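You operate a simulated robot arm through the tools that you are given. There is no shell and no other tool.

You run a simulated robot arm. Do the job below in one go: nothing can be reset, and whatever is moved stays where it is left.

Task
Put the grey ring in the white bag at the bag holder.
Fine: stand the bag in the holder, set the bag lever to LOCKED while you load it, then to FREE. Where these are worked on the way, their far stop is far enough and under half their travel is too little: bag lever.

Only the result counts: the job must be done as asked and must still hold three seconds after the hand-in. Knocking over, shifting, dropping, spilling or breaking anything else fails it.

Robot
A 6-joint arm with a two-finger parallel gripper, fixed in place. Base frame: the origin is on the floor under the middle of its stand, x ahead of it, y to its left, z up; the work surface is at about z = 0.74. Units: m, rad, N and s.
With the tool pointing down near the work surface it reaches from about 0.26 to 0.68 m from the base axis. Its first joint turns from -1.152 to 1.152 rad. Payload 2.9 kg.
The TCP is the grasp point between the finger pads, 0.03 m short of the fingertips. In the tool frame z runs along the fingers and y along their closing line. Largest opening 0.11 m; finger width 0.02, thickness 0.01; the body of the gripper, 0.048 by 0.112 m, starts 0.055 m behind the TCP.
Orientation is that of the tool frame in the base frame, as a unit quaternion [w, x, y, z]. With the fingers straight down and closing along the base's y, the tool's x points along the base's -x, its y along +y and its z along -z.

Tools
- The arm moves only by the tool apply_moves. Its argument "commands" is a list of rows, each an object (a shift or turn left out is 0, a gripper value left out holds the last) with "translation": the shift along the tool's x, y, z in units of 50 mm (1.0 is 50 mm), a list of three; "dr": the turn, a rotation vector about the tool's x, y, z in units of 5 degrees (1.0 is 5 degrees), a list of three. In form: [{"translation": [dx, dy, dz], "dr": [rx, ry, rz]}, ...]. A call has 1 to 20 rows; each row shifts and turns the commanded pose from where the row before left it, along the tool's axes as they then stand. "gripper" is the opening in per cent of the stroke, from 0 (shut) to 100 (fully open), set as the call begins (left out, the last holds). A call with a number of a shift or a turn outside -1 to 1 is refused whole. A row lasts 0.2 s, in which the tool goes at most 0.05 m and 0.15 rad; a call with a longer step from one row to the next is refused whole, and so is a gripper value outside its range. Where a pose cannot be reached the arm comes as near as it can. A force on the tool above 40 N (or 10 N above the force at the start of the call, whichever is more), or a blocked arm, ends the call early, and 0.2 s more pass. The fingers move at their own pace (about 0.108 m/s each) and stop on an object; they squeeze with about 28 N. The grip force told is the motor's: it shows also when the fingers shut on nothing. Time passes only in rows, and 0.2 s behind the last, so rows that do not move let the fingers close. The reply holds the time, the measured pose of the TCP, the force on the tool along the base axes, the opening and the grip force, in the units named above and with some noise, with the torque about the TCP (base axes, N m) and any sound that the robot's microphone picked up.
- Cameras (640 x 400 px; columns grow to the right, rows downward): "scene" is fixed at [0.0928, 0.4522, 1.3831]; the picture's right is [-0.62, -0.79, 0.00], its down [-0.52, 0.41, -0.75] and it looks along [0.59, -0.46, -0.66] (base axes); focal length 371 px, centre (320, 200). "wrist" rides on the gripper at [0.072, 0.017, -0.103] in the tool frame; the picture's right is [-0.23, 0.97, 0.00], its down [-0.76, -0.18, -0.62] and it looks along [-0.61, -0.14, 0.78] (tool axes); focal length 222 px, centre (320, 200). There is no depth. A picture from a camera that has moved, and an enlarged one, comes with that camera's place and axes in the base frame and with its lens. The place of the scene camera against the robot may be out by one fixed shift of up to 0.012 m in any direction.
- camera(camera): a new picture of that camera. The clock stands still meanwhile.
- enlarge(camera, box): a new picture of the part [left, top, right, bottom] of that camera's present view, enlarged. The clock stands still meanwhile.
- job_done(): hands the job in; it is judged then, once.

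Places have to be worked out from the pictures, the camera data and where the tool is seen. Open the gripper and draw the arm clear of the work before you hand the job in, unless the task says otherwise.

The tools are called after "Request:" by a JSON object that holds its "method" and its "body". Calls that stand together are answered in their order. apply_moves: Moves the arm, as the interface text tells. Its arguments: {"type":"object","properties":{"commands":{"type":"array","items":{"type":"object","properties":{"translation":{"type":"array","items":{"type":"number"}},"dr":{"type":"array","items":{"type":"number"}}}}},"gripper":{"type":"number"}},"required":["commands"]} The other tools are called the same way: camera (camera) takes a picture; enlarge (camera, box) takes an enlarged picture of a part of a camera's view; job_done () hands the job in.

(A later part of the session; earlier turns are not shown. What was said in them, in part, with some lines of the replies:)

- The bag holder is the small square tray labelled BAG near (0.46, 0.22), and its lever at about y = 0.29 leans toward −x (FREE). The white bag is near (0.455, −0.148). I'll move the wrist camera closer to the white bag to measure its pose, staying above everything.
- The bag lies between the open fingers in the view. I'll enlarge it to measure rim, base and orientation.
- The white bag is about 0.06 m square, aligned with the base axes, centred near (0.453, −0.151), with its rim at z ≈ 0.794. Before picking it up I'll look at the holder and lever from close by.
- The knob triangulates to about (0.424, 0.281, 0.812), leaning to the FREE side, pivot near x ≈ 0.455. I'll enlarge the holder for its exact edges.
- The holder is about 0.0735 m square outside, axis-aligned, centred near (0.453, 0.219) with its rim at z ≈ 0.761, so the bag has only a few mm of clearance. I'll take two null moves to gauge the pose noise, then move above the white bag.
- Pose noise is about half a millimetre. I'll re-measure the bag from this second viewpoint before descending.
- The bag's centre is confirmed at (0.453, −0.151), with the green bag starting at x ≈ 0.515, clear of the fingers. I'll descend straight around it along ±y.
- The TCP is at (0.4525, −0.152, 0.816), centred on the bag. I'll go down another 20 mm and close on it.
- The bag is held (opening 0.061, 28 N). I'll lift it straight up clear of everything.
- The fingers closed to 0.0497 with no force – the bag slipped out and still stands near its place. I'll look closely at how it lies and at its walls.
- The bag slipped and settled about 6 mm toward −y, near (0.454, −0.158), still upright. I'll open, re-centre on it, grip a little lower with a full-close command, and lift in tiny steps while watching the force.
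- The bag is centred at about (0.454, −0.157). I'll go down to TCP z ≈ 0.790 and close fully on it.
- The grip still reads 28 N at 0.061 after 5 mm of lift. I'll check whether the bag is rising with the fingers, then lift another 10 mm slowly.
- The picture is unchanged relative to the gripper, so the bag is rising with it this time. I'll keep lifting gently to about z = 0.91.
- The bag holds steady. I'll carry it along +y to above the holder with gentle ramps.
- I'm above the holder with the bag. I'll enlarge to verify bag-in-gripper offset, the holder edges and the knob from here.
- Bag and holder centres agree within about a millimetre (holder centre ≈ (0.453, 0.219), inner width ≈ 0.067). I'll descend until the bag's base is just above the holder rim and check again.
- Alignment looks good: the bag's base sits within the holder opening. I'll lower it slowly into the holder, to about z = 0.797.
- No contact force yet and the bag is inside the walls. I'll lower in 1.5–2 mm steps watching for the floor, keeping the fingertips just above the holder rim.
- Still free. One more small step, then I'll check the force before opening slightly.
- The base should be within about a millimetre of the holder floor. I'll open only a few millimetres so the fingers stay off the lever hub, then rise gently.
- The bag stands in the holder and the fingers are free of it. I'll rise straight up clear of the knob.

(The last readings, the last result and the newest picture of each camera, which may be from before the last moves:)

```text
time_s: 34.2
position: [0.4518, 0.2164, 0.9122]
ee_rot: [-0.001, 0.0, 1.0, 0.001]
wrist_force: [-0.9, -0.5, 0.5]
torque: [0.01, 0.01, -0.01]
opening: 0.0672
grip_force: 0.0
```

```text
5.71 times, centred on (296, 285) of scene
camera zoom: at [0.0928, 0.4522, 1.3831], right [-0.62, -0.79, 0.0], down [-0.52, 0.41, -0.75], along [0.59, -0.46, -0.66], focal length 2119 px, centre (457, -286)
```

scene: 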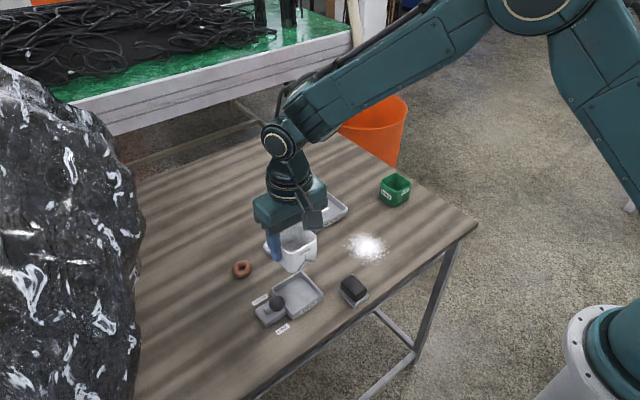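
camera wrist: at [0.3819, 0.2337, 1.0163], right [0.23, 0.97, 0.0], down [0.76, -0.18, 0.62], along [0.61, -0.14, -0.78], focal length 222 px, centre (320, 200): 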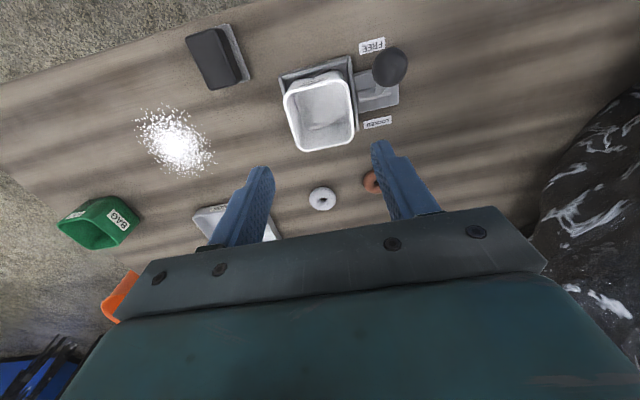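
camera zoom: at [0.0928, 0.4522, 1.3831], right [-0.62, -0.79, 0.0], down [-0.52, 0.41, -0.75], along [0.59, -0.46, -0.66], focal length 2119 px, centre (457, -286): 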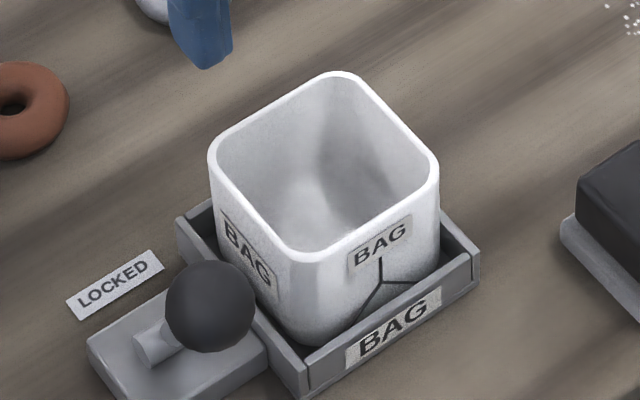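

The bag stands squarely in the holder. Next I'll shut the fingers and bring them down on the −x (FREE) side of the knob, ready to push it toward LOCKED.

Request:
{"method": "apply_moves", "body": {"commands": [{"translation": [0.452, 0.434, 0]}, {"translation": [0.452, 0.434, 0]}, {"translation": [0.452, 0.434, 0]}, {"translation": [0, 0, 0]}, {"translation": [0, 0, 0]}], "gripper": 0}}

Request:
{"method": "apply_moves", "body": {"commands": [{"translation": [0, 0, 0.5]}, {"translation": [0, 0, 0.5]}, {"translation": [0, 0, 0.4]}, {"translation": [0, 0, 0]}]}}

Request:
{"method": "camera", "body": {"camera": "wrist"}}

Request:
{"method": "enlarge", "body": {"camera": "scene", "box": [232, 250, 344, 320]}}

```text
time_s: 35.4
position: [0.3841, 0.2815, 0.9124]
ee_rot: [0.0, 0.001, 1.0, 0.0]
wrist_force: [-0.3, 0.4, -0.2]
torque: [-0.02, 0.0, -0.01]
opening: 0.0002
grip_force: 28.0
```

```text
time_s: 36.4
position: [0.3845, 0.2833, 0.8433]
ee_rot: [0.0, 0.0, 1.0, 0.0]
wrist_force: [0.2, -0.6, 0.1]
torque: [0.02, -0.01, 0.01]
opening: 0.0001
grip_force: 28.5
```

```text
taken
camera wrist: at [0.3147, 0.3001, 0.9456], right [0.23, 0.97, 0.0], down [0.76, -0.18, 0.62], along [0.61, -0.14, -0.78], focal length 222 px, centre (320, 200)
```

wrist: 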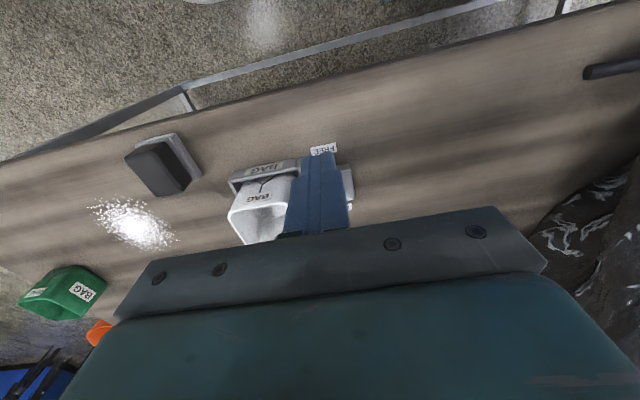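

```text
5.71 times, centred on (288, 285) of scene
camera zoom: at [0.0928, 0.4522, 1.3831], right [-0.62, -0.79, 0.0], down [-0.52, 0.41, -0.75], along [0.59, -0.46, -0.66], focal length 2119 px, centre (503, -286)
```

zoom: 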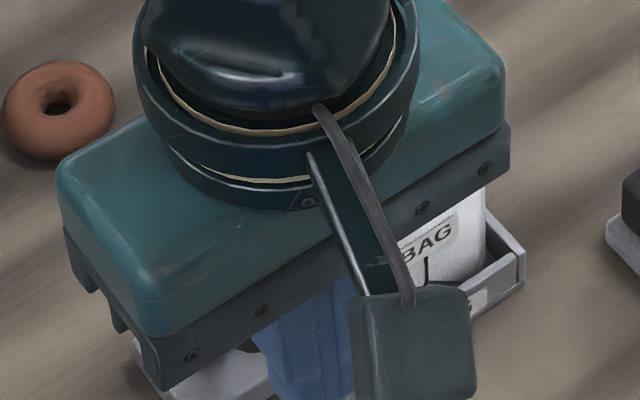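

The fingers are 15 mm behind the knob. I'll lower to tip height ≈ 0.80 and push slowly in +x.

Request:
{"method": "apply_moves", "body": {"commands": [{"translation": [0, -0.03, 0.24]}, {"translation": [0, 0, 0]}]}}

Request:
{"method": "apply_moves", "body": {"commands": [{"translation": [-0.1, 0, 0]}, {"translation": [-0.1, 0, 0]}, {"translation": [-0.1, 0, 0]}, {"translation": [-0.1, 0, 0]}, {"translation": [-0.1, 0, 0]}, {"translation": [-0.1, 0, 0]}, {"translation": [0, 0, 0]}]}}

Request:
{"method": "camera", "body": {"camera": "wrist"}}

```text
time_s: 37.0
position: [0.3859, 0.2817, 0.8304]
ee_rot: [-0.001, 0.0, 1.0, 0.0]
wrist_force: [-0.6, 0.7, -0.2]
torque: [0.03, 0.02, 0.02]
opening: 0.0
grip_force: 28.3
```

```text
time_s: 38.6
position: [0.414, 0.2818, 0.8299]
ee_rot: [0.0, 0.001, 1.0, 0.001]
wrist_force: [-0.5, -0.7, -0.3]
torque: [-0.04, -0.03, -0.01]
opening: 0.0
grip_force: 27.9
```

```text
taken
camera wrist: at [0.3445, 0.2983, 0.9333], right [0.23, 0.97, 0.0], down [0.76, -0.18, 0.62], along [0.61, -0.14, -0.78], focal length 222 px, centre (320, 200)
```

wrist: 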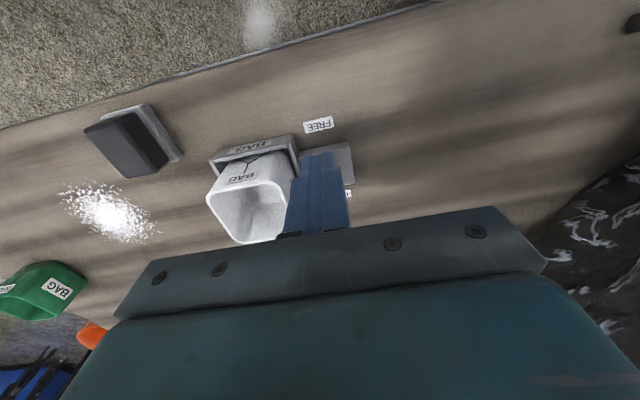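

The lever seems to be moving with little resistance. I'll keep pushing in small steps toward the LOCKED stop.

Request:
{"method": "apply_moves", "body": {"commands": [{"translation": [-0.1, 0, 0]}, {"translation": [-0.1, 0, 0]}, {"translation": [-0.1, 0, 0]}, {"translation": [-0.1, 0, 0]}, {"translation": [-0.1, 0, 0]}, {"translation": [-0.1, 0, 0]}, {"translation": [-0.1, 0, 0]}, {"translation": [0, 0, 0]}]}}

Request:
{"method": "camera", "body": {"camera": "wrist"}}

Request:
{"method": "enlarge", "body": {"camera": "scene", "box": [232, 240, 344, 310]}}

```text
time_s: 40.4
position: [0.4508, 0.2814, 0.8296]
ee_rot: [0.001, 0.0, 1.0, 0.0]
wrist_force: [0.9, -0.1, 0.4]
torque: [0.03, -0.01, 0.01]
opening: 0.0
grip_force: 28.4
```

```text
taken
camera wrist: at [0.38, 0.2971, 0.9339], right [0.23, 0.97, 0.0], down [0.76, -0.18, 0.62], along [0.61, -0.14, -0.78], focal length 222 px, centre (320, 200)
```

wrist: 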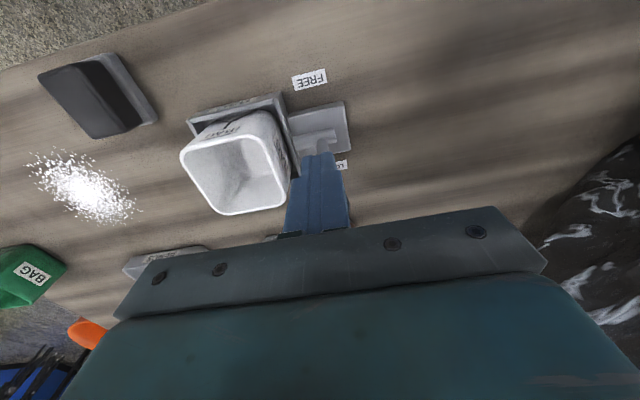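

```text
5.71 times, centred on (288, 275) of scene
camera zoom: at [0.0928, 0.4522, 1.3831], right [-0.62, -0.79, 0.0], down [-0.52, 0.41, -0.75], along [0.59, -0.46, -0.66], focal length 2119 px, centre (503, -229)
```

zoom: 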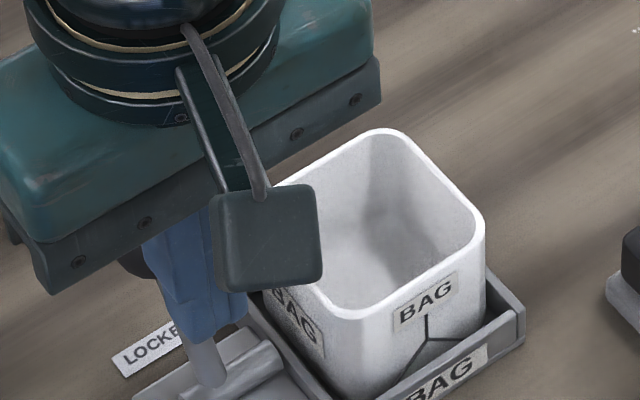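

The knob has passed the middle and leans to LOCKED. I'll push on in finer steps until the stop is felt.

Request:
{"method": "apply_moves", "body": {"commands": [{"translation": [-0.06, 0, 0]}, {"translation": [-0.06, 0, 0]}, {"translation": [-0.06, 0, 0]}, {"translation": [0, 0, 0]}]}}

Request:
{"method": "apply_moves", "body": {"commands": [{"translation": [-0.05, 0, 0]}, {"translation": [-0.05, 0, 0]}, {"translation": [0, 0, 0]}]}}

```text
time_s: 41.4
position: [0.4564, 0.2816, 0.8285]
ee_rot: [-0.004, -0.002, 1.0, -0.001]
wrist_force: [-21.0, -0.3, 6.3]
torque: [-0.16, 0.29, 0.04]
opening: 0.0
grip_force: 28.4
```

```text
time_s: 42.0
position: [0.4574, 0.2831, 0.8292]
ee_rot: [-0.01, -0.003, 1.0, -0.004]
wrist_force: [-8.4, 0.5, 1.5]
torque: [-0.03, 0.14, -0.01]
opening: 0.0001
grip_force: 28.2
stopped in row 2: the force on the tool passed its limit at 42 N (the readings are from after the stop); the commanded pose is now the measured one
```

The far stop was felt at TCP x ≈ 0.457 (over 40 N), so the lever is at LOCKED. I'll back off, rise and look.

Request:
{"method": "apply_moves", "body": {"commands": [{"translation": [0.2, 0, 0]}, {"translation": [0.4, 0, 0]}, {"translation": [0, 0, -0.4]}, {"translation": [0, 0, -0.6]}, {"translation": [0, 0, -0.6]}, {"translation": [0.2, -0.5, 0]}, {"translation": [0, 0, 0]}]}}

Request:
{"method": "camera", "body": {"camera": "wrist"}}

Request:
{"method": "enlarge", "body": {"camera": "wrist", "box": [232, 90, 392, 190]}}

Request:
{"method": "enlarge", "body": {"camera": "scene", "box": [232, 240, 344, 310]}}

```text
time_s: 43.6
position: [0.42, 0.2575, 0.9093]
ee_rot: [-0.007, -0.002, 1.0, -0.003]
wrist_force: [1.0, -0.5, -0.1]
torque: [-0.02, -0.01, 0.01]
opening: 0.0
grip_force: 27.4
```

```text
taken
camera wrist: at [0.3502, 0.2733, 1.0135], right [0.22, 0.97, -0.01], down [0.77, -0.17, 0.61], along [0.6, -0.14, -0.79], focal length 222 px, centre (320, 200)
```

wrist: 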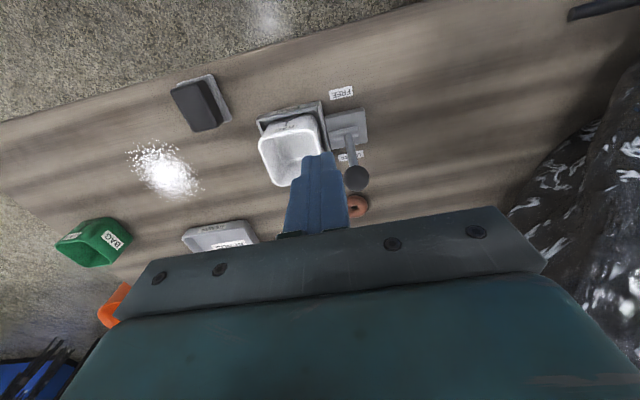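

```text
4.00 times, centred on (312, 140) of wrist
camera zoom: at [0.3502, 0.2733, 1.0135], right [0.22, 0.97, -0.01], down [0.77, -0.17, 0.61], along [0.6, -0.14, -0.79], focal length 888 px, centre (352, 440)
```

zoom: 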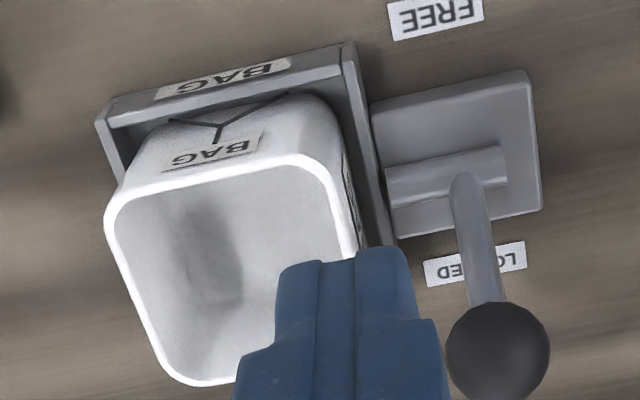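

```text
5.71 times, centred on (288, 275) of scene
camera zoom: at [0.0928, 0.4522, 1.3831], right [-0.62, -0.79, 0.0], down [-0.52, 0.41, -0.75], along [0.59, -0.46, -0.66], focal length 2119 px, centre (503, -229)
```

zoom: 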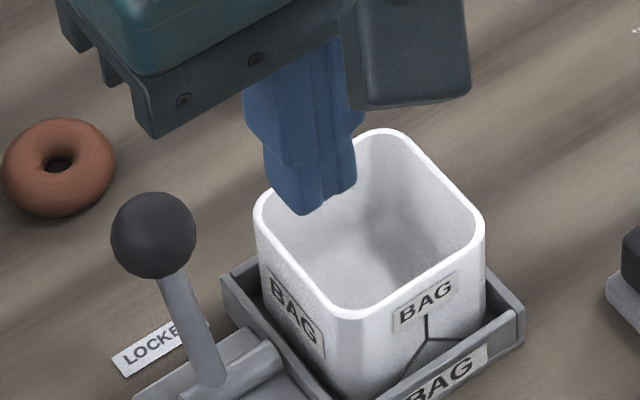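

The lever now leans fully to LOCKED and the bag still stands. I'll straighten the tiny tool tilt, open the gripper and move toward the grey ring to measure it.

Request:
{"method": "apply_moves", "body": {"commands": [{"dr": [-0.07, -0.16, 0.045]}, {"translation": [-0.533, -0.45, 0]}, {"translation": [-0.533, -0.45, 0]}, {"translation": [-0.533, -0.45, 0]}, {"translation": [0, 0, 0]}], "gripper": 80}}

Request:
{"method": "camera", "body": {"camera": "wrist"}}

Request:
{"method": "enlarge", "body": {"camera": "wrist", "box": [272, 130, 384, 200]}}

```text
time_s: 44.8
position: [0.5005, 0.1908, 0.9093]
ee_rot: [-0.001, -0.001, 1.0, 0.001]
wrist_force: [-0.3, -0.1, 0.2]
torque: [0.02, -0.01, 0.03]
opening: 0.0881
grip_force: 0.1
```

```text
taken
camera wrist: at [0.4295, 0.2058, 1.0128], right [0.23, 0.97, 0.0], down [0.76, -0.18, 0.62], along [0.61, -0.14, -0.78], focal length 222 px, centre (320, 200)
```

wrist: 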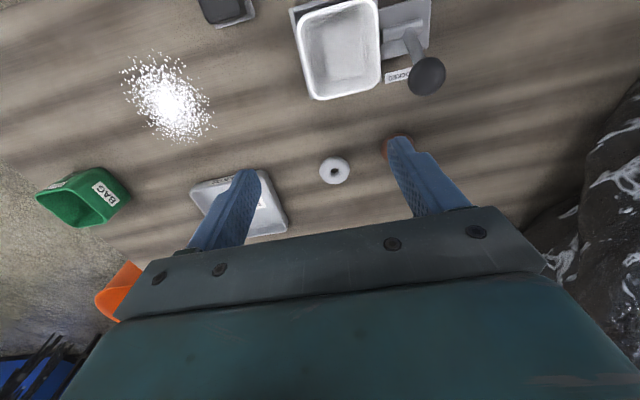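

```text
5.71 times, centred on (328, 165) of wrist
camera zoom: at [0.4295, 0.2058, 1.0128], right [0.23, 0.97, 0.0], down [0.76, -0.18, 0.62], along [0.61, -0.14, -0.78], focal length 1269 px, centre (274, 400)
```

zoom: 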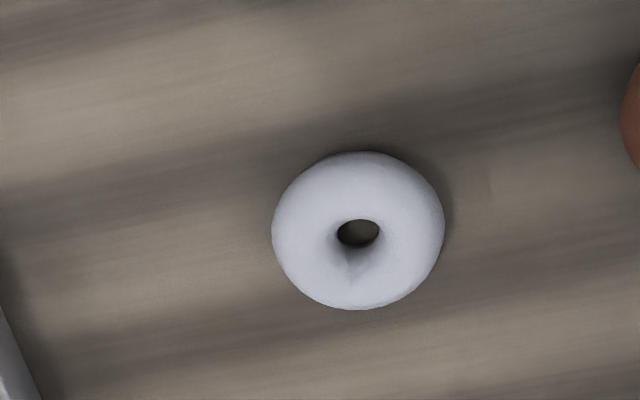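

The grey ring is about 0.041 m across, centred near (0.590, 0.189), with the brown ring and BENDS tray well off to the sides. I'll narrow the opening a little and move over it.

Request:
{"method": "apply_moves", "body": {"commands": [{"translation": [-0.593, -0.012, 0]}, {"translation": [-0.593, -0.012, 0.2]}, {"translation": [-0.593, -0.012, 0.5]}, {"translation": [0, 0, 0.5]}, {"translation": [0, 0, 0]}], "gripper": 62}}

Request:
{"method": "camera", "body": {"camera": "wrist"}}

Request:
{"method": "enlarge", "body": {"camera": "wrist", "box": [264, 60, 376, 130]}}

```text
time_s: 46.0
position: [0.5879, 0.1879, 0.8483]
ee_rot: [-0.001, 0.0, 1.0, 0.001]
wrist_force: [0.1, 0.3, 0.2]
torque: [0.01, 0.03, 0.01]
opening: 0.0683
grip_force: 0.1
```

```text
taken
camera wrist: at [0.5173, 0.2035, 0.9517], right [0.23, 0.97, 0.0], down [0.76, -0.18, 0.62], along [0.61, -0.14, -0.78], focal length 222 px, centre (320, 200)
```

wrist: 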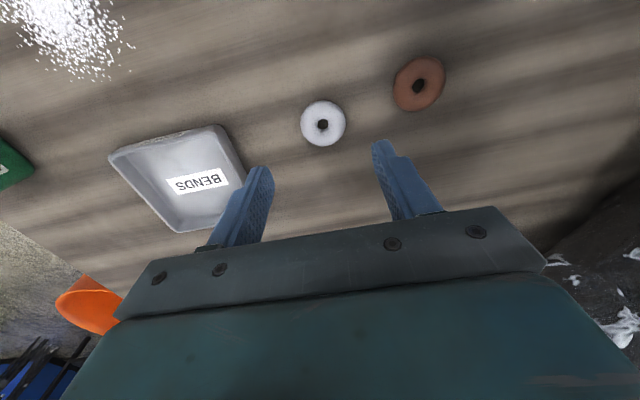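

```text
5.71 times, centred on (320, 95) of wrist
camera zoom: at [0.5173, 0.2035, 0.9517], right [0.23, 0.97, 0.0], down [0.76, -0.18, 0.62], along [0.61, -0.14, -0.78], focal length 1269 px, centre (320, 800)
```

zoom: 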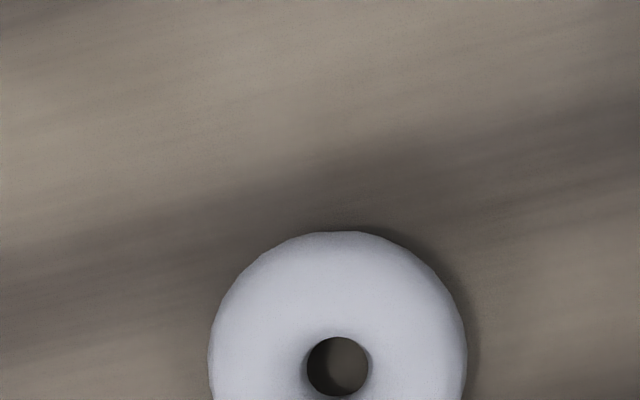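

Ring centre refined to about (0.5885, 0.190). I'll descend over it, stopping a little above the final height.

Request:
{"method": "apply_moves", "body": {"commands": [{"translation": [-0.01, 0.03, 0.3]}, {"translation": [0, 0, 0.4]}, {"translation": [0, 0, 0.4]}, {"translation": [0, 0, 0.2]}, {"translation": [0, 0, 0]}]}}

Request:
{"method": "camera", "body": {"camera": "wrist"}}

Request:
{"method": "enlarge", "body": {"camera": "scene", "box": [224, 205, 336, 275]}}

```text
time_s: 47.2
position: [0.5893, 0.19, 0.7845]
ee_rot: [0.0, -0.001, 1.0, 0.0]
wrist_force: [0.6, 0.6, 0.5]
torque: [0.02, 0.03, -0.02]
opening: 0.0685
grip_force: 0.0
```

```text
taken
camera wrist: at [0.5187, 0.2054, 0.8881], right [0.23, 0.97, 0.0], down [0.76, -0.18, 0.62], along [0.61, -0.14, -0.78], focal length 222 px, centre (320, 200)
```

wrist: 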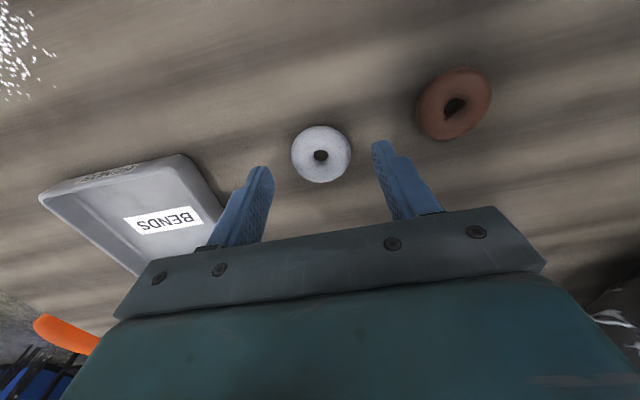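

```text
5.71 times, centred on (280, 240) of scene
camera zoom: at [0.0928, 0.4522, 1.3831], right [-0.62, -0.79, 0.0], down [-0.52, 0.41, -0.75], along [0.59, -0.46, -0.66], focal length 2119 px, centre (549, -29)
```

zoom: 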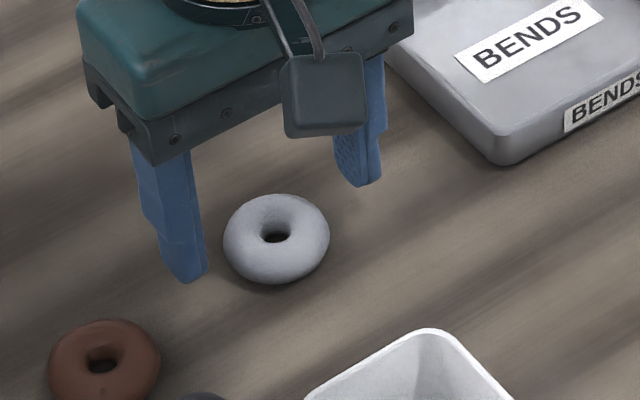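

The ring is centred between the fingertips. I'll go down the last ~11 mm (tips ~3 mm above the table) and close gently onto it.

Request:
{"method": "apply_moves", "body": {"commands": [{"translation": [0.01, 0, 0.12]}, {"translation": [0, 0, 0.12]}, {"translation": [0, 0, 0]}]}}

Request:
{"method": "apply_moves", "body": {"commands": [{"translation": [0, 0, 0]}, {"translation": [0, 0, 0]}, {"translation": [0, 0, 0]}, {"translation": [0, 0, 0]}], "gripper": 0}}

Request:
{"method": "camera", "body": {"camera": "wrist"}}

```text
time_s: 48.0
position: [0.5899, 0.1899, 0.7711]
ee_rot: [0.0, -0.002, 1.0, 0.0]
wrist_force: [0.7, 0.4, 0.1]
torque: [-0.01, -0.01, -0.04]
opening: 0.0683
grip_force: 0.0
```

```text
time_s: 49.0
position: [0.5892, 0.1893, 0.773]
ee_rot: [0.0, -0.001, 1.0, 0.001]
wrist_force: [-0.8, 0.8, 0.1]
torque: [-0.01, -0.02, 0.01]
opening: 0.0381
grip_force: 28.3
```

```text
taken
camera wrist: at [0.518, 0.2053, 0.8762], right [0.23, 0.97, 0.0], down [0.76, -0.18, 0.62], along [0.61, -0.14, -0.78], focal length 222 px, centre (320, 200)
```

wrist: 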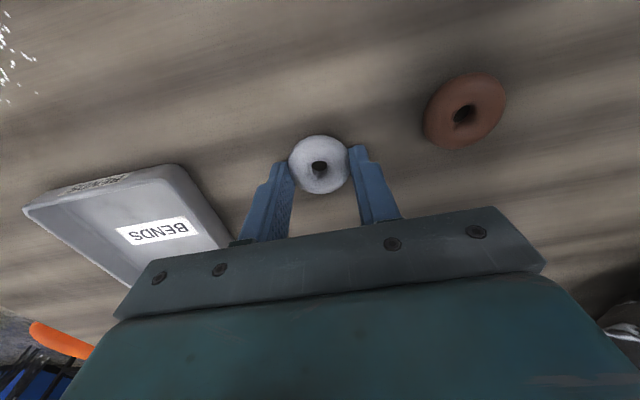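

The opening reads 0.038, slightly less than the ring's 0.041, so the contact may be on the rounded fingertips. I'll reopen, go down about 2 mm more watching for table contact, and grip again.

Request:
{"method": "apply_moves", "body": {"commands": [{"translation": [0, 0, 0]}, {"translation": [0, 0, 0.03]}, {"translation": [0, 0, 0]}], "gripper": 52}}

Request:
{"method": "enlarge", "body": {"camera": "scene", "box": [232, 210, 328, 270]}}

Request:
{"method": "enlarge", "body": {"camera": "wrist", "box": [256, 120, 384, 200]}}

```text
time_s: 49.8
position: [0.5882, 0.1897, 0.7722]
ee_rot: [0.0, -0.001, 1.0, 0.001]
wrist_force: [0.1, -0.7, -0.4]
torque: [-0.03, 0.01, 0.0]
opening: 0.0572
grip_force: 0.1
```

```text
6.67 times, centred on (280, 240) of scene
camera zoom: at [0.0928, 0.4522, 1.3831], right [-0.62, -0.79, 0.0], down [-0.52, 0.41, -0.75], along [0.59, -0.46, -0.66], focal length 2472 px, centre (587, -67)
```

zoom: 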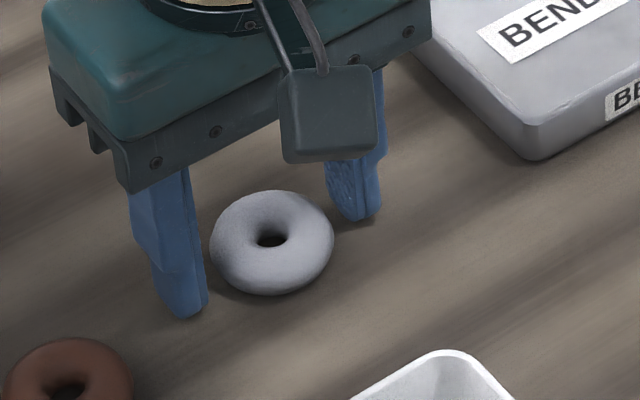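

```text
5.00 times, centred on (320, 160) of wrist
camera zoom: at [0.5181, 0.2058, 0.8745], right [0.23, 0.97, 0.0], down [0.76, -0.18, 0.62], along [0.61, -0.14, -0.78], focal length 1111 px, centre (320, 400)
```

zoom: 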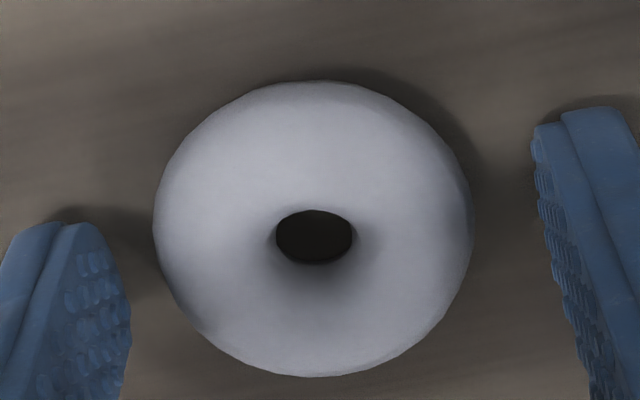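

The ring sits between the pads, about 1 mm toward −y. I'll lower another ~1.5 mm, nudge −y 1 mm, and close again.

Request:
{"method": "apply_moves", "body": {"commands": [{"translation": [0, -0.02, 0.025]}, {"translation": [0, 0, 0]}, {"translation": [0, 0, 0]}]}}

Request:
{"method": "apply_moves", "body": {"commands": [{"translation": [0, 0, 0]}, {"translation": [0, 0, 0]}, {"translation": [0, 0, 0]}, {"translation": [0, 0, 0]}], "gripper": 0}}

Request:
{"method": "apply_moves", "body": {"commands": [{"translation": [0, 0, -0.05]}, {"translation": [0, 0, -0.05]}, {"translation": [0, 0, -0.05]}, {"translation": [0, 0, 0]}]}}

Request:
{"method": "enlarge", "body": {"camera": "wrist", "box": [256, 120, 384, 200]}}

Request:
{"method": "enlarge", "body": {"camera": "scene", "box": [232, 210, 328, 270]}}

```text
time_s: 50.6
position: [0.5892, 0.189, 0.7703]
ee_rot: [0.0, -0.001, 1.0, 0.001]
wrist_force: [-2.7, 1.1, 5.3]
torque: [-0.15, 0.06, -0.05]
opening: 0.0568
grip_force: 0.1
```

```text
time_s: 51.6
position: [0.5889, 0.189, 0.771]
ee_rot: [-0.001, 0.0, 1.0, 0.0]
wrist_force: [4.2, -3.3, 6.9]
torque: [-0.25, -0.05, 0.12]
opening: 0.0379
grip_force: 28.6
```

```text
time_s: 52.6
position: [0.5885, 0.189, 0.7765]
ee_rot: [-0.001, 0.0, 1.0, 0.001]
wrist_force: [-0.6, -0.7, -0.9]
torque: [0.0, -0.01, -0.01]
opening: 0.0381
grip_force: 28.1
```

```text
5.00 times, centred on (320, 160) of wrist
camera zoom: at [0.5184, 0.205, 0.8806], right [0.23, 0.97, 0.0], down [0.76, -0.18, 0.62], along [0.61, -0.14, -0.78], focal length 1111 px, centre (320, 400)
```

zoom: 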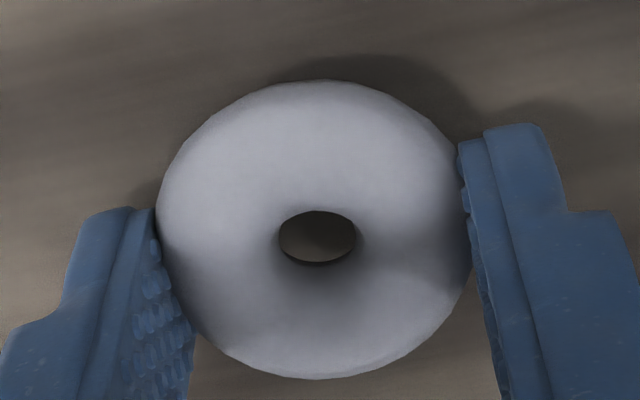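

```text
6.67 times, centred on (280, 240) of scene
camera zoom: at [0.0928, 0.4522, 1.3831], right [-0.62, -0.79, 0.0], down [-0.52, 0.41, -0.75], along [0.59, -0.46, -0.66], focal length 2472 px, centre (587, -67)
```

zoom: 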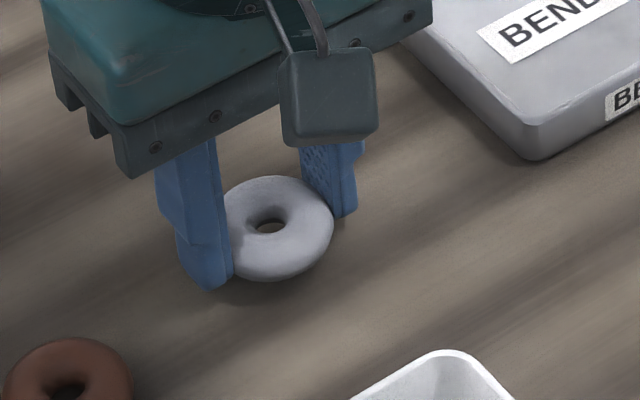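

Table contact was at TCP z ≈ 0.770, and the ring is now lifting with the fingers. I'll raise it gently to z ≈ 0.88 and check.

Request:
{"method": "apply_moves", "body": {"commands": [{"translation": [0, 0, -0.1]}, {"translation": [0, 0, -0.15]}, {"translation": [0, 0, -0.2]}, {"translation": [0, 0, -0.2]}, {"translation": [0, 0, -0.2]}, {"translation": [0, 0, -0.2]}, {"translation": [0, 0, -0.2]}, {"translation": [0, 0, -0.2]}, {"translation": [0, 0, -0.2]}, {"translation": [0, 0, -0.2]}, {"translation": [0, 0, -0.15]}, {"translation": [0, 0, -0.1]}, {"translation": [0, 0, 0]}]}}

Request:
{"method": "enlarge", "body": {"camera": "wrist", "box": [256, 120, 384, 200]}}

```text
time_s: 55.4
position: [0.5886, 0.1894, 0.883]
ee_rot: [0.0, -0.001, 1.0, 0.001]
wrist_force: [0.0, 1.2, -0.1]
torque: [0.01, -0.03, -0.02]
opening: 0.0377
grip_force: 27.3
```

```text
5.00 times, centred on (320, 160) of wrist
camera zoom: at [0.5181, 0.2046, 0.9864], right [0.23, 0.97, 0.0], down [0.76, -0.18, 0.62], along [0.61, -0.14, -0.78], focal length 1111 px, centre (320, 400)
```

zoom: 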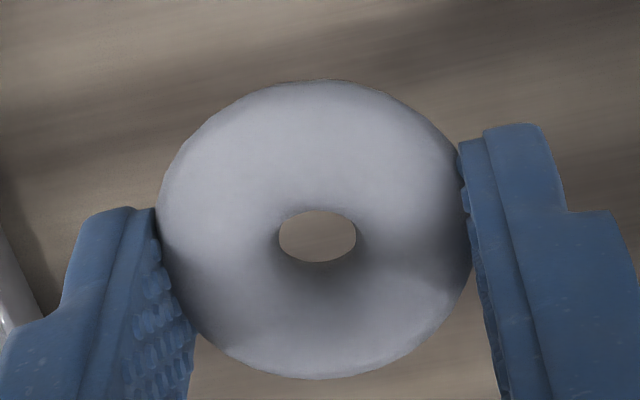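

The ring is held firmly. I'll carry it smoothly to above the bag's centre, about (0.454, 0.218).

Request:
{"method": "apply_moves", "body": {"commands": [{"translation": [0.098, 0.021, 0]}, {"translation": [0.196, 0.042, 0]}, {"translation": [0.294, 0.062, 0]}, {"translation": [0.294, 0.062, 0]}, {"translation": [0.294, 0.062, 0]}, {"translation": [0.294, 0.062, 0]}, {"translation": [0.294, 0.062, 0]}, {"translation": [0.294, 0.062, 0]}, {"translation": [0.294, 0.062, 0]}, {"translation": [0.196, 0.042, 0]}, {"translation": [0.147, 0.031, 0]}, {"translation": [0, 0, 0]}]}}

Request:
{"method": "camera", "body": {"camera": "wrist"}}

Request:
{"method": "enlarge", "body": {"camera": "wrist", "box": [240, 50, 400, 150]}}

Request:
{"method": "enlarge", "body": {"camera": "scene", "box": [232, 240, 344, 310]}}

```text
time_s: 58.0
position: [0.4553, 0.2189, 0.8826]
ee_rot: [0.0, -0.001, 1.0, 0.001]
wrist_force: [-0.4, -0.6, 0.9]
torque: [-0.02, -0.03, 0.02]
opening: 0.0379
grip_force: 28.0
```

```text
taken
camera wrist: at [0.3834, 0.2337, 0.9856], right [0.23, 0.97, 0.0], down [0.76, -0.18, 0.62], along [0.61, -0.14, -0.78], focal length 222 px, centre (320, 200)
```

wrist: 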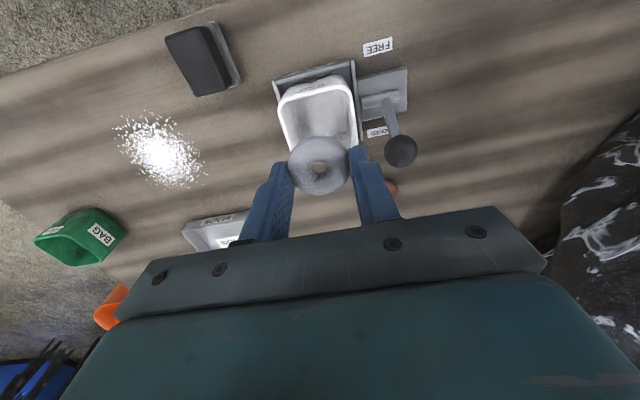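

```text
4.00 times, centred on (320, 100) of wrist
camera zoom: at [0.3834, 0.2337, 0.9856], right [0.23, 0.97, 0.0], down [0.76, -0.18, 0.62], along [0.61, -0.14, -0.78], focal length 888 px, centre (320, 600)
```

zoom: 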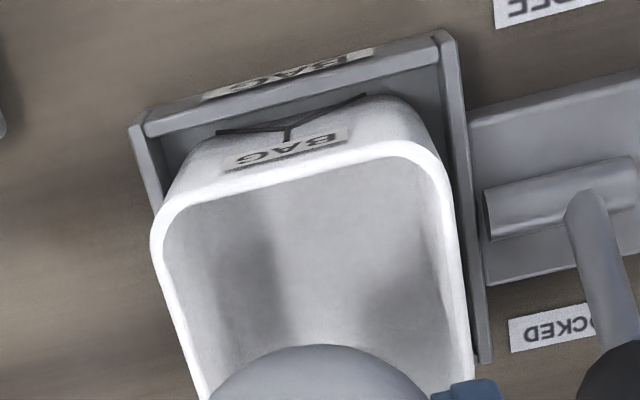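

```text
5.71 times, centred on (288, 275) of scene
camera zoom: at [0.0928, 0.4522, 1.3831], right [-0.62, -0.79, 0.0], down [-0.52, 0.41, -0.75], along [0.59, -0.46, -0.66], focal length 2119 px, centre (503, -229)
```

zoom: 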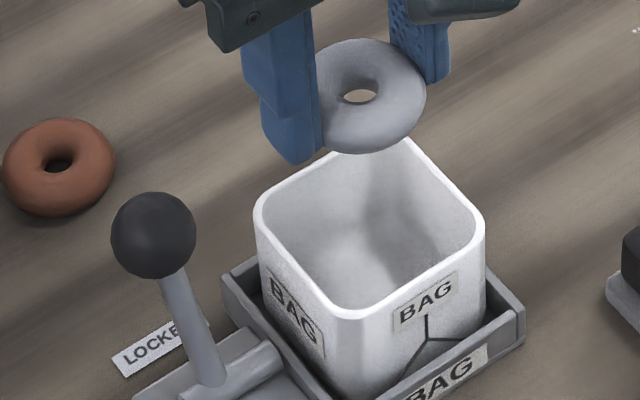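

The ring hangs directly over the bag mouth (bag centre ≈ (0.455, 0.218)). I'll lower until the ring is just above the rim and check before releasing.

Request:
{"method": "apply_moves", "body": {"commands": [{"translation": [0, -0.02, 0.1]}, {"translation": [0, 0, 0.2]}, {"translation": [0, 0, 0.2]}, {"translation": [0, 0, 0.2]}, {"translation": [0, 0, 0.2]}, {"translation": [0, 0, 0.09]}, {"translation": [0, 0, 0]}]}}

Request:
{"method": "enlarge", "body": {"camera": "wrist", "box": [240, 90, 400, 190]}}

Request:
{"method": "enlarge", "body": {"camera": "scene", "box": [232, 240, 344, 310]}}

```text
time_s: 59.6
position: [0.4533, 0.2154, 0.832]
ee_rot: [0.0, -0.001, 1.0, 0.001]
wrist_force: [-0.2, -0.3, -0.7]
torque: [0.03, 0.01, -0.01]
opening: 0.0378
grip_force: 28.1
```

```text
4.00 times, centred on (320, 140) of wrist
camera zoom: at [0.3829, 0.2316, 0.9363], right [0.23, 0.97, 0.0], down [0.76, -0.18, 0.62], along [0.61, -0.14, -0.78], focal length 888 px, centre (320, 440)
```

zoom: 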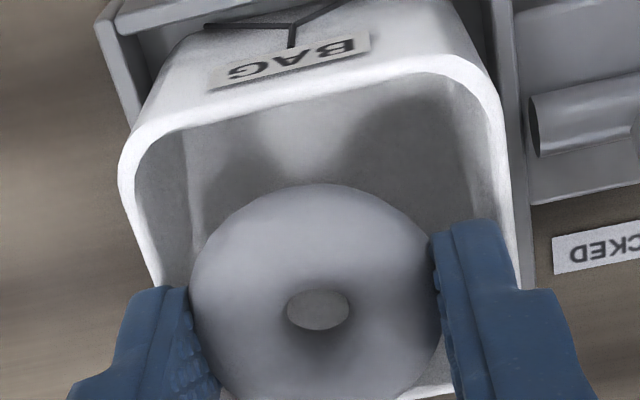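

```text
5.71 times, centred on (288, 275) of scene
camera zoom: at [0.0928, 0.4522, 1.3831], right [-0.62, -0.79, 0.0], down [-0.52, 0.41, -0.75], along [0.59, -0.46, -0.66], focal length 2119 px, centre (503, -229)
```

zoom: 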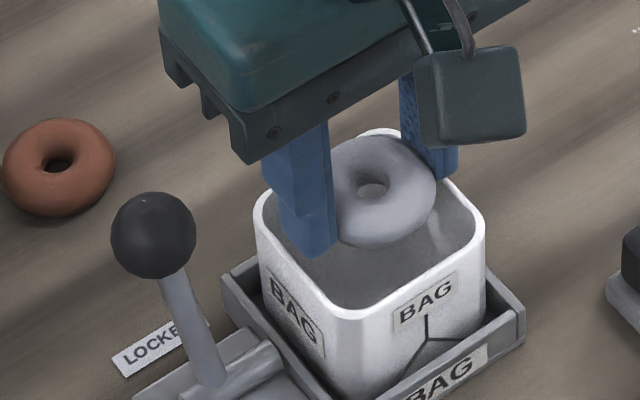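

The ring is about 3 mm off centre toward −y. I'll correct it, then recheck position before opening.

Request:
{"method": "apply_moves", "body": {"commands": [{"translation": [-0.03, 0.055, 0]}, {"translation": [0, 0, 0]}]}}

Request:
{"method": "enlarge", "body": {"camera": "wrist", "box": [240, 120, 400, 220]}}

```text
time_s: 60.2
position: [0.4559, 0.2171, 0.8323]
ee_rot: [-0.001, 0.0, 1.0, 0.001]
wrist_force: [1.0, 0.1, -0.7]
torque: [0.02, 0.0, -0.02]
opening: 0.038
grip_force: 27.8
```

```text
4.00 times, centred on (320, 170) of wrist
camera zoom: at [0.3843, 0.2348, 0.9368], right [0.23, 0.97, 0.0], down [0.76, -0.18, 0.62], along [0.61, -0.14, -0.78], focal length 888 px, centre (320, 320)
```

zoom: 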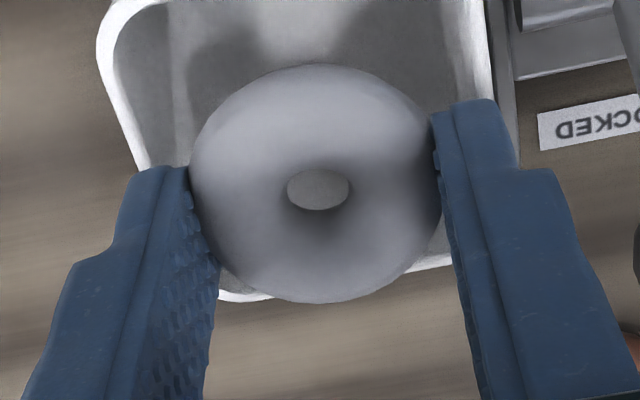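

The ring is now centred over the mouth within a millimetre. I'll release it into the bag.

Request:
{"method": "apply_moves", "body": {"commands": [{"translation": [0, 0, 0]}, {"translation": [0, 0, 0]}, {"translation": [0, 0, 0]}], "gripper": 58}}

Request:
{"method": "enlarge", "body": {"camera": "wrist", "box": [240, 90, 400, 190]}}

Request:
{"method": "enlarge", "body": {"camera": "scene", "box": [232, 240, 344, 310]}}

```text
time_s: 61.0
position: [0.4559, 0.2194, 0.8332]
ee_rot: [0.0, 0.0, 1.0, 0.001]
wrist_force: [0.4, -0.6, 0.9]
torque: [0.0, 0.01, 0.02]
opening: 0.0637
grip_force: 0.1
```

```text
4.00 times, centred on (320, 140) of wrist
camera zoom: at [0.3844, 0.2347, 0.9369], right [0.23, 0.97, 0.0], down [0.76, -0.18, 0.62], along [0.61, -0.14, -0.78], focal length 888 px, centre (320, 440)
```

zoom: 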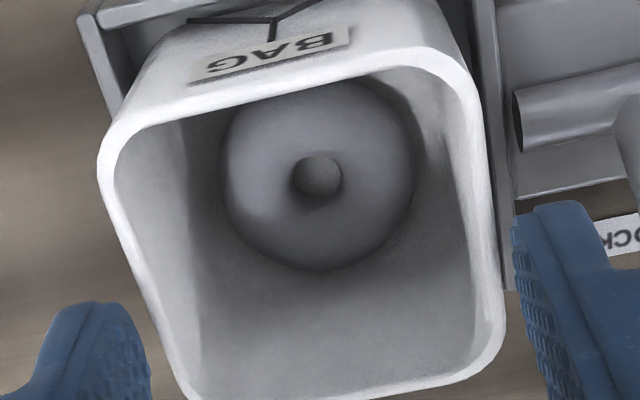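

```text
5.71 times, centred on (288, 275) of scene
camera zoom: at [0.0928, 0.4522, 1.3831], right [-0.62, -0.79, 0.0], down [-0.52, 0.41, -0.75], along [0.59, -0.46, -0.66], focal length 2119 px, centre (503, -229)
```

zoom: 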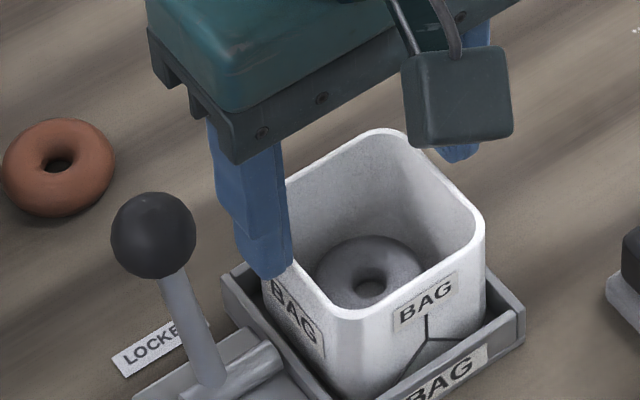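

The grey ring lies flat in the bag. I'll rise, shut the fingers, and move to the +x (LOCKED) side of the knob.

Request:
{"method": "apply_moves", "body": {"commands": [{"translation": [0, 0, -0.3]}, {"translation": [0, 0, -0.5]}, {"translation": [0, 0, -0.6]}, {"translation": [0, 0, -0.2]}, {"translation": [0, 0, 0]}]}}

Request:
{"method": "apply_moves", "body": {"commands": [{"translation": [-0.427, 0.414, 0]}, {"translation": [-0.427, 0.414, 0]}, {"translation": [-0.427, 0.414, 0]}, {"translation": [0, 0, 0]}, {"translation": [0, 0, 0]}], "gripper": 0}}

Request:
{"method": "camera", "body": {"camera": "wrist"}}

Request:
{"method": "enlarge", "body": {"camera": "scene", "box": [212, 230, 340, 310]}}

```text
time_s: 62.2
position: [0.4545, 0.2185, 0.9113]
ee_rot: [0.0, -0.001, 1.0, 0.001]
wrist_force: [0.2, 1.0, -0.3]
torque: [0.02, 0.01, 0.0]
opening: 0.064
grip_force: 0.0
```

```text
time_s: 63.4
position: [0.5187, 0.281, 0.9107]
ee_rot: [0.001, -0.001, 1.0, 0.001]
wrist_force: [1.3, 0.5, -0.1]
torque: [-0.05, -0.02, 0.03]
opening: 0.0003
grip_force: 27.9
```

```text
taken
camera wrist: at [0.4478, 0.2974, 1.0139], right [0.23, 0.97, 0.0], down [0.76, -0.18, 0.62], along [0.61, -0.14, -0.78], focal length 222 px, centre (320, 200)
```

wrist: 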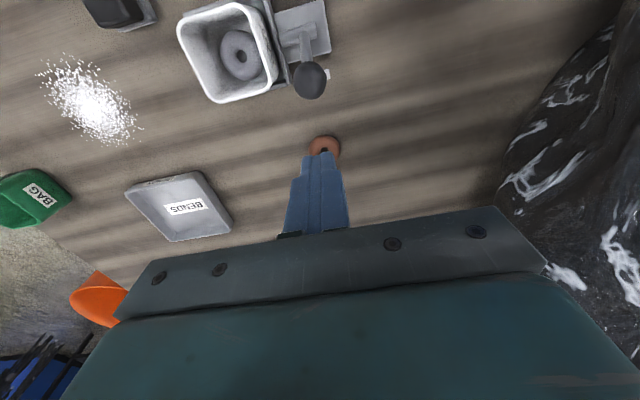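

```text
5.00 times, centred on (276, 270) of scene
camera zoom: at [0.0928, 0.4522, 1.3831], right [-0.62, -0.79, 0.0], down [-0.52, 0.41, -0.75], along [0.59, -0.46, -0.66], focal length 1854 px, centre (540, -150)
```

zoom: 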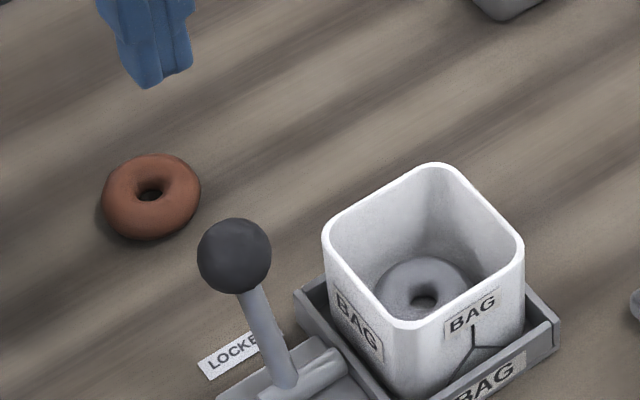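

The fingers are about 12 mm on the +x side of the knob (knob centre ≈ (0.482, 0.281)). I'll descend to tip height ≈ 0.80 and push in −x toward FREE.

Request:
{"method": "apply_moves", "body": {"commands": [{"translation": [0, 0, 0.5]}, {"translation": [0, 0, 0.5]}, {"translation": [0, 0, 0.4]}, {"translation": [0, 0, 0.2]}, {"translation": [0, 0, 0]}]}}

Request:
{"method": "apply_moves", "body": {"commands": [{"translation": [0.1, 0, 0]}, {"translation": [0.1, 0, 0]}, {"translation": [0.1, 0, 0]}, {"translation": [0.1, 0, 0]}, {"translation": [0.1, 0, 0]}, {"translation": [0.1, 0, 0]}, {"translation": [0, 0, 0]}]}}

Request:
{"method": "enlarge", "body": {"camera": "scene", "box": [212, 240, 340, 320]}}

```text
time_s: 64.6
position: [0.5193, 0.2818, 0.8311]
ee_rot: [0.0, -0.001, 1.0, 0.001]
wrist_force: [-0.2, 0.6, -0.1]
torque: [0.04, -0.03, -0.01]
opening: 0.0
grip_force: 28.3
```

```text
time_s: 66.2
position: [0.4888, 0.2802, 0.8321]
ee_rot: [0.0, -0.001, 1.0, 0.001]
wrist_force: [0.0, -0.3, 0.5]
torque: [0.01, 0.0, 0.0]
opening: 0.0001
grip_force: 28.4
```

```text
5.00 times, centred on (276, 280) of scene
camera zoom: at [0.0928, 0.4522, 1.3831], right [-0.62, -0.79, 0.0], down [-0.52, 0.41, -0.75], along [0.59, -0.46, -0.66], focal length 1854 px, centre (540, -200)
```

zoom: 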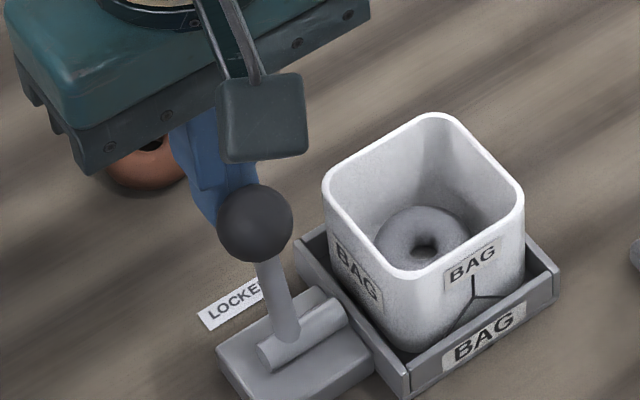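

The lever is coming back. I'll continue pushing −x toward the FREE stop.

Request:
{"method": "apply_moves", "body": {"commands": [{"translation": [0.1, 0.01, 0]}, {"translation": [0.1, 0, 0]}, {"translation": [0.1, 0, 0]}, {"translation": [0.1, 0, 0]}, {"translation": [0.1, 0, 0]}, {"translation": [0.1, 0, 0]}, {"translation": [0.1, 0, 0]}, {"translation": [0, 0, 0]}]}}

Request:
{"method": "apply_moves", "body": {"commands": [{"translation": [0.05, 0, 0]}, {"translation": [0.05, 0, 0]}, {"translation": [0.05, 0, 0]}, {"translation": [0, 0, 0]}]}}

Request:
{"method": "enlarge", "body": {"camera": "scene", "box": [212, 250, 340, 330]}}

```text
time_s: 68.0
position: [0.4539, 0.2807, 0.8333]
ee_rot: [0.0, -0.001, 1.0, 0.002]
wrist_force: [0.4, 0.7, -0.3]
torque: [0.04, -0.01, 0.0]
opening: 0.0002
grip_force: 27.7
```

```text
time_s: 69.0
position: [0.4457, 0.2815, 0.8331]
ee_rot: [0.0, -0.001, 1.0, 0.0]
wrist_force: [0.3, 1.0, 0.1]
torque: [-0.01, 0.0, 0.02]
opening: 0.0
grip_force: 28.3
```

```text
5.00 times, centred on (276, 290) of scene
camera zoom: at [0.0928, 0.4522, 1.3831], right [-0.62, -0.79, 0.0], down [-0.52, 0.41, -0.75], along [0.59, -0.46, -0.66], focal length 1854 px, centre (540, -250)
```

zoom: 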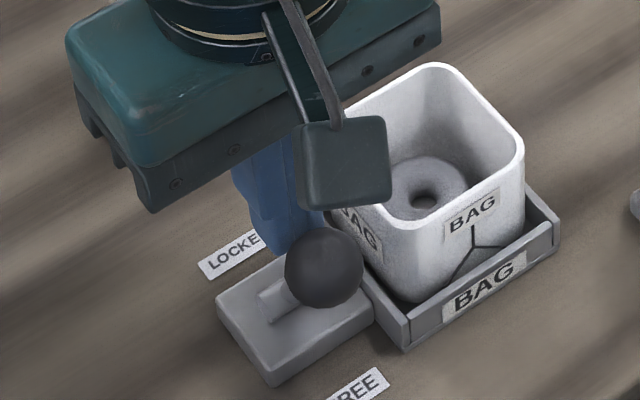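

The lever is about at its original FREE position with no stop felt yet. I'll push on in 2 mm steps until the stop is felt.

Request:
{"method": "apply_moves", "body": {"commands": [{"translation": [0.04, 0, 0]}, {"translation": [0.04, 0, 0]}, {"translation": [0, 0, 0]}]}}

Request:
{"method": "apply_moves", "body": {"commands": [{"translation": [0.03, 0, 0]}, {"translation": [0.03, 0, 0]}, {"translation": [0, 0, 0]}]}}

```text
time_s: 69.8
position: [0.4437, 0.281, 0.8327]
ee_rot: [0.003, 0.0, 1.0, 0.001]
wrist_force: [13.4, -1.7, -4.8]
torque: [0.0, -0.34, -0.02]
opening: 0.0002
grip_force: 28.4
```

```text
time_s: 70.6
position: [0.4425, 0.2808, 0.8334]
ee_rot: [0.005, 0.002, 1.0, 0.002]
wrist_force: [35.1, -6.5, -11.3]
torque: [0.07, -0.88, 0.0]
opening: 0.0
grip_force: 27.8
```

The FREE stop is felt (35 N at x ≈ 0.4425). I'll back off in +x and rise clear.

Request:
{"method": "apply_moves", "body": {"commands": [{"translation": [-0.2, 0, 0]}, {"translation": [-0.4, 0, 0]}, {"translation": [0, 0, -0.5]}, {"translation": [0, 0, -0.8]}, {"translation": [0, 0, -0.8]}, {"translation": [0, 0, -0.8]}, {"translation": [0, 0, 0]}]}}

Request:
{"method": "camera", "body": {"camera": "scene"}}

Request:
{"method": "enlarge", "body": {"camera": "scene", "box": [212, 240, 340, 320]}}

Request:
{"method": "camera", "body": {"camera": "wrist"}}

```text
time_s: 72.2
position: [0.4709, 0.2815, 0.9784]
ee_rot: [0.0, -0.002, 1.0, 0.001]
wrist_force: [0.7, 0.1, 0.7]
torque: [-0.03, -0.02, 0.02]
opening: 0.0
grip_force: 28.4
```

```text
taken
```

scene: 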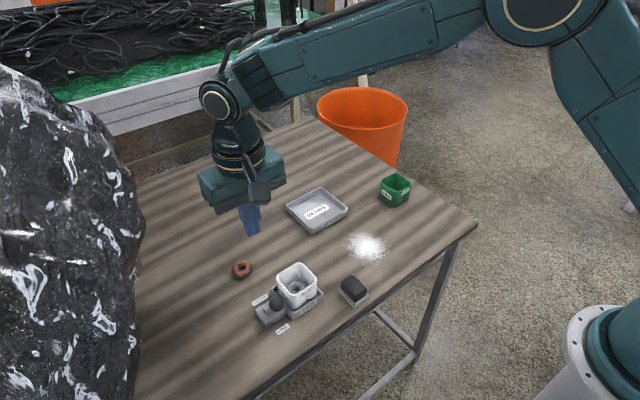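

```text
5.00 times, centred on (276, 280) of scene
camera zoom: at [0.0928, 0.4522, 1.3831], right [-0.62, -0.79, 0.0], down [-0.52, 0.41, -0.75], along [0.59, -0.46, -0.66], focal length 1854 px, centre (540, -200)
```

zoom: 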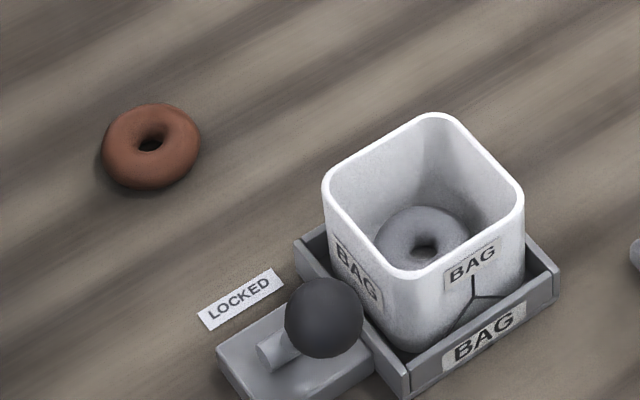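

```text
taken
camera wrist: at [0.4, 0.2972, 1.0826], right [0.23, 0.97, 0.0], down [0.76, -0.18, 0.62], along [0.61, -0.14, -0.78], focal length 222 px, centre (320, 200)
```

wrist: 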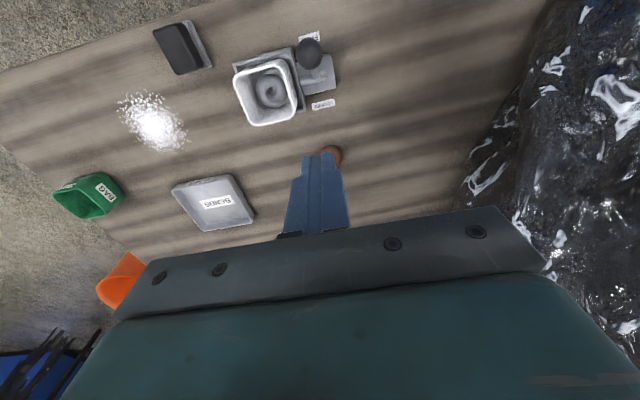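

The lever is at FREE again, the ring lies in the white bag in the holder, and nothing else was moved. I'll open the gripper and draw the arm clear.

Request:
{"method": "apply_moves", "body": {"commands": [{"translation": [0, 0, -0.6]}, {"translation": [0, -0.8, 0]}, {"translation": [0, -0.8, 0]}, {"translation": [0, -0.8, 0]}, {"translation": [0, -0.8, 0]}, {"translation": [0, -0.8, 0]}, {"translation": [0, 0, 0]}, {"translation": [0, 0, 0]}], "gripper": 100}}

Request:
{"method": "enlarge", "body": {"camera": "scene", "box": [212, 240, 372, 340]}}

Request:
{"method": "camera", "body": {"camera": "scene"}}

```text
time_s: 74.0
position: [0.4685, 0.0809, 1.0076]
ee_rot: [0.0, -0.001, 1.0, 0.0]
wrist_force: [1.4, 0.8, -0.8]
torque: [-0.03, 0.01, -0.01]
opening: 0.1099
grip_force: 0.1
```

```text
4.00 times, centred on (292, 290) of scene
camera zoom: at [0.0928, 0.4522, 1.3831], right [-0.62, -0.79, 0.0], down [-0.52, 0.41, -0.75], along [0.59, -0.46, -0.66], focal length 1483 px, centre (432, -160)
```

zoom: 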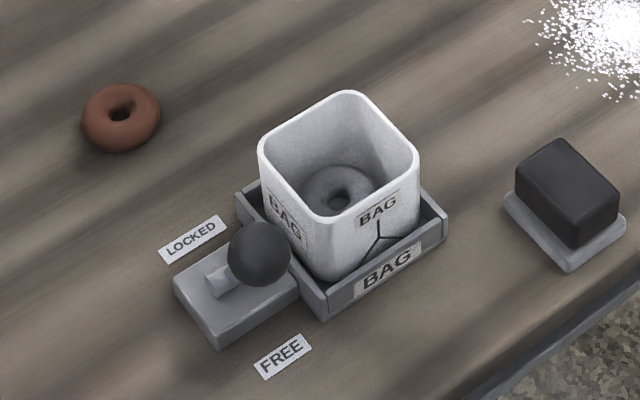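

```text
taken
```

scene: 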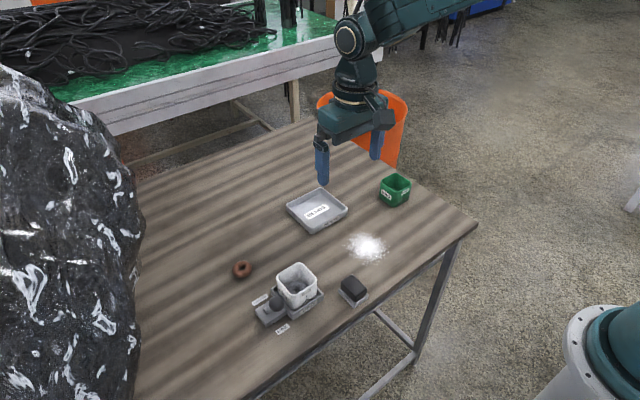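

The final pictures show the grey ring in the white bag, the bag standing in the holder, and the lever at FREE. The gripper is open, the arm is clear and nothing else has been disturbed, so I'm handing the job in.

Request:
{"method": "job_done", "body": {}}

```text
The job is handed in.
```

The grey ring is in the white bag, and the bag is standing in the bag holder. The lever went to its LOCKED stop before I loaded the ring, then back to its FREE stop afterwards.

- **Slip:** on the first lift the bag slipped out of the fingers and settled about 6 mm from where it started, still upright. I gripped it lower and lifted more slowly the second time, and it held all the way to the holder.
- **Ring release:** I let the ring go just above the rim, because the fingers would not fit inside the bag with it. It fell about 5 cm and lies flat on the bottom.
- **End state:** the last pictures show nothing else disturbed. The gripper is open and the arm is clear of the work.

The job is handed in; I have not seen the verdict.
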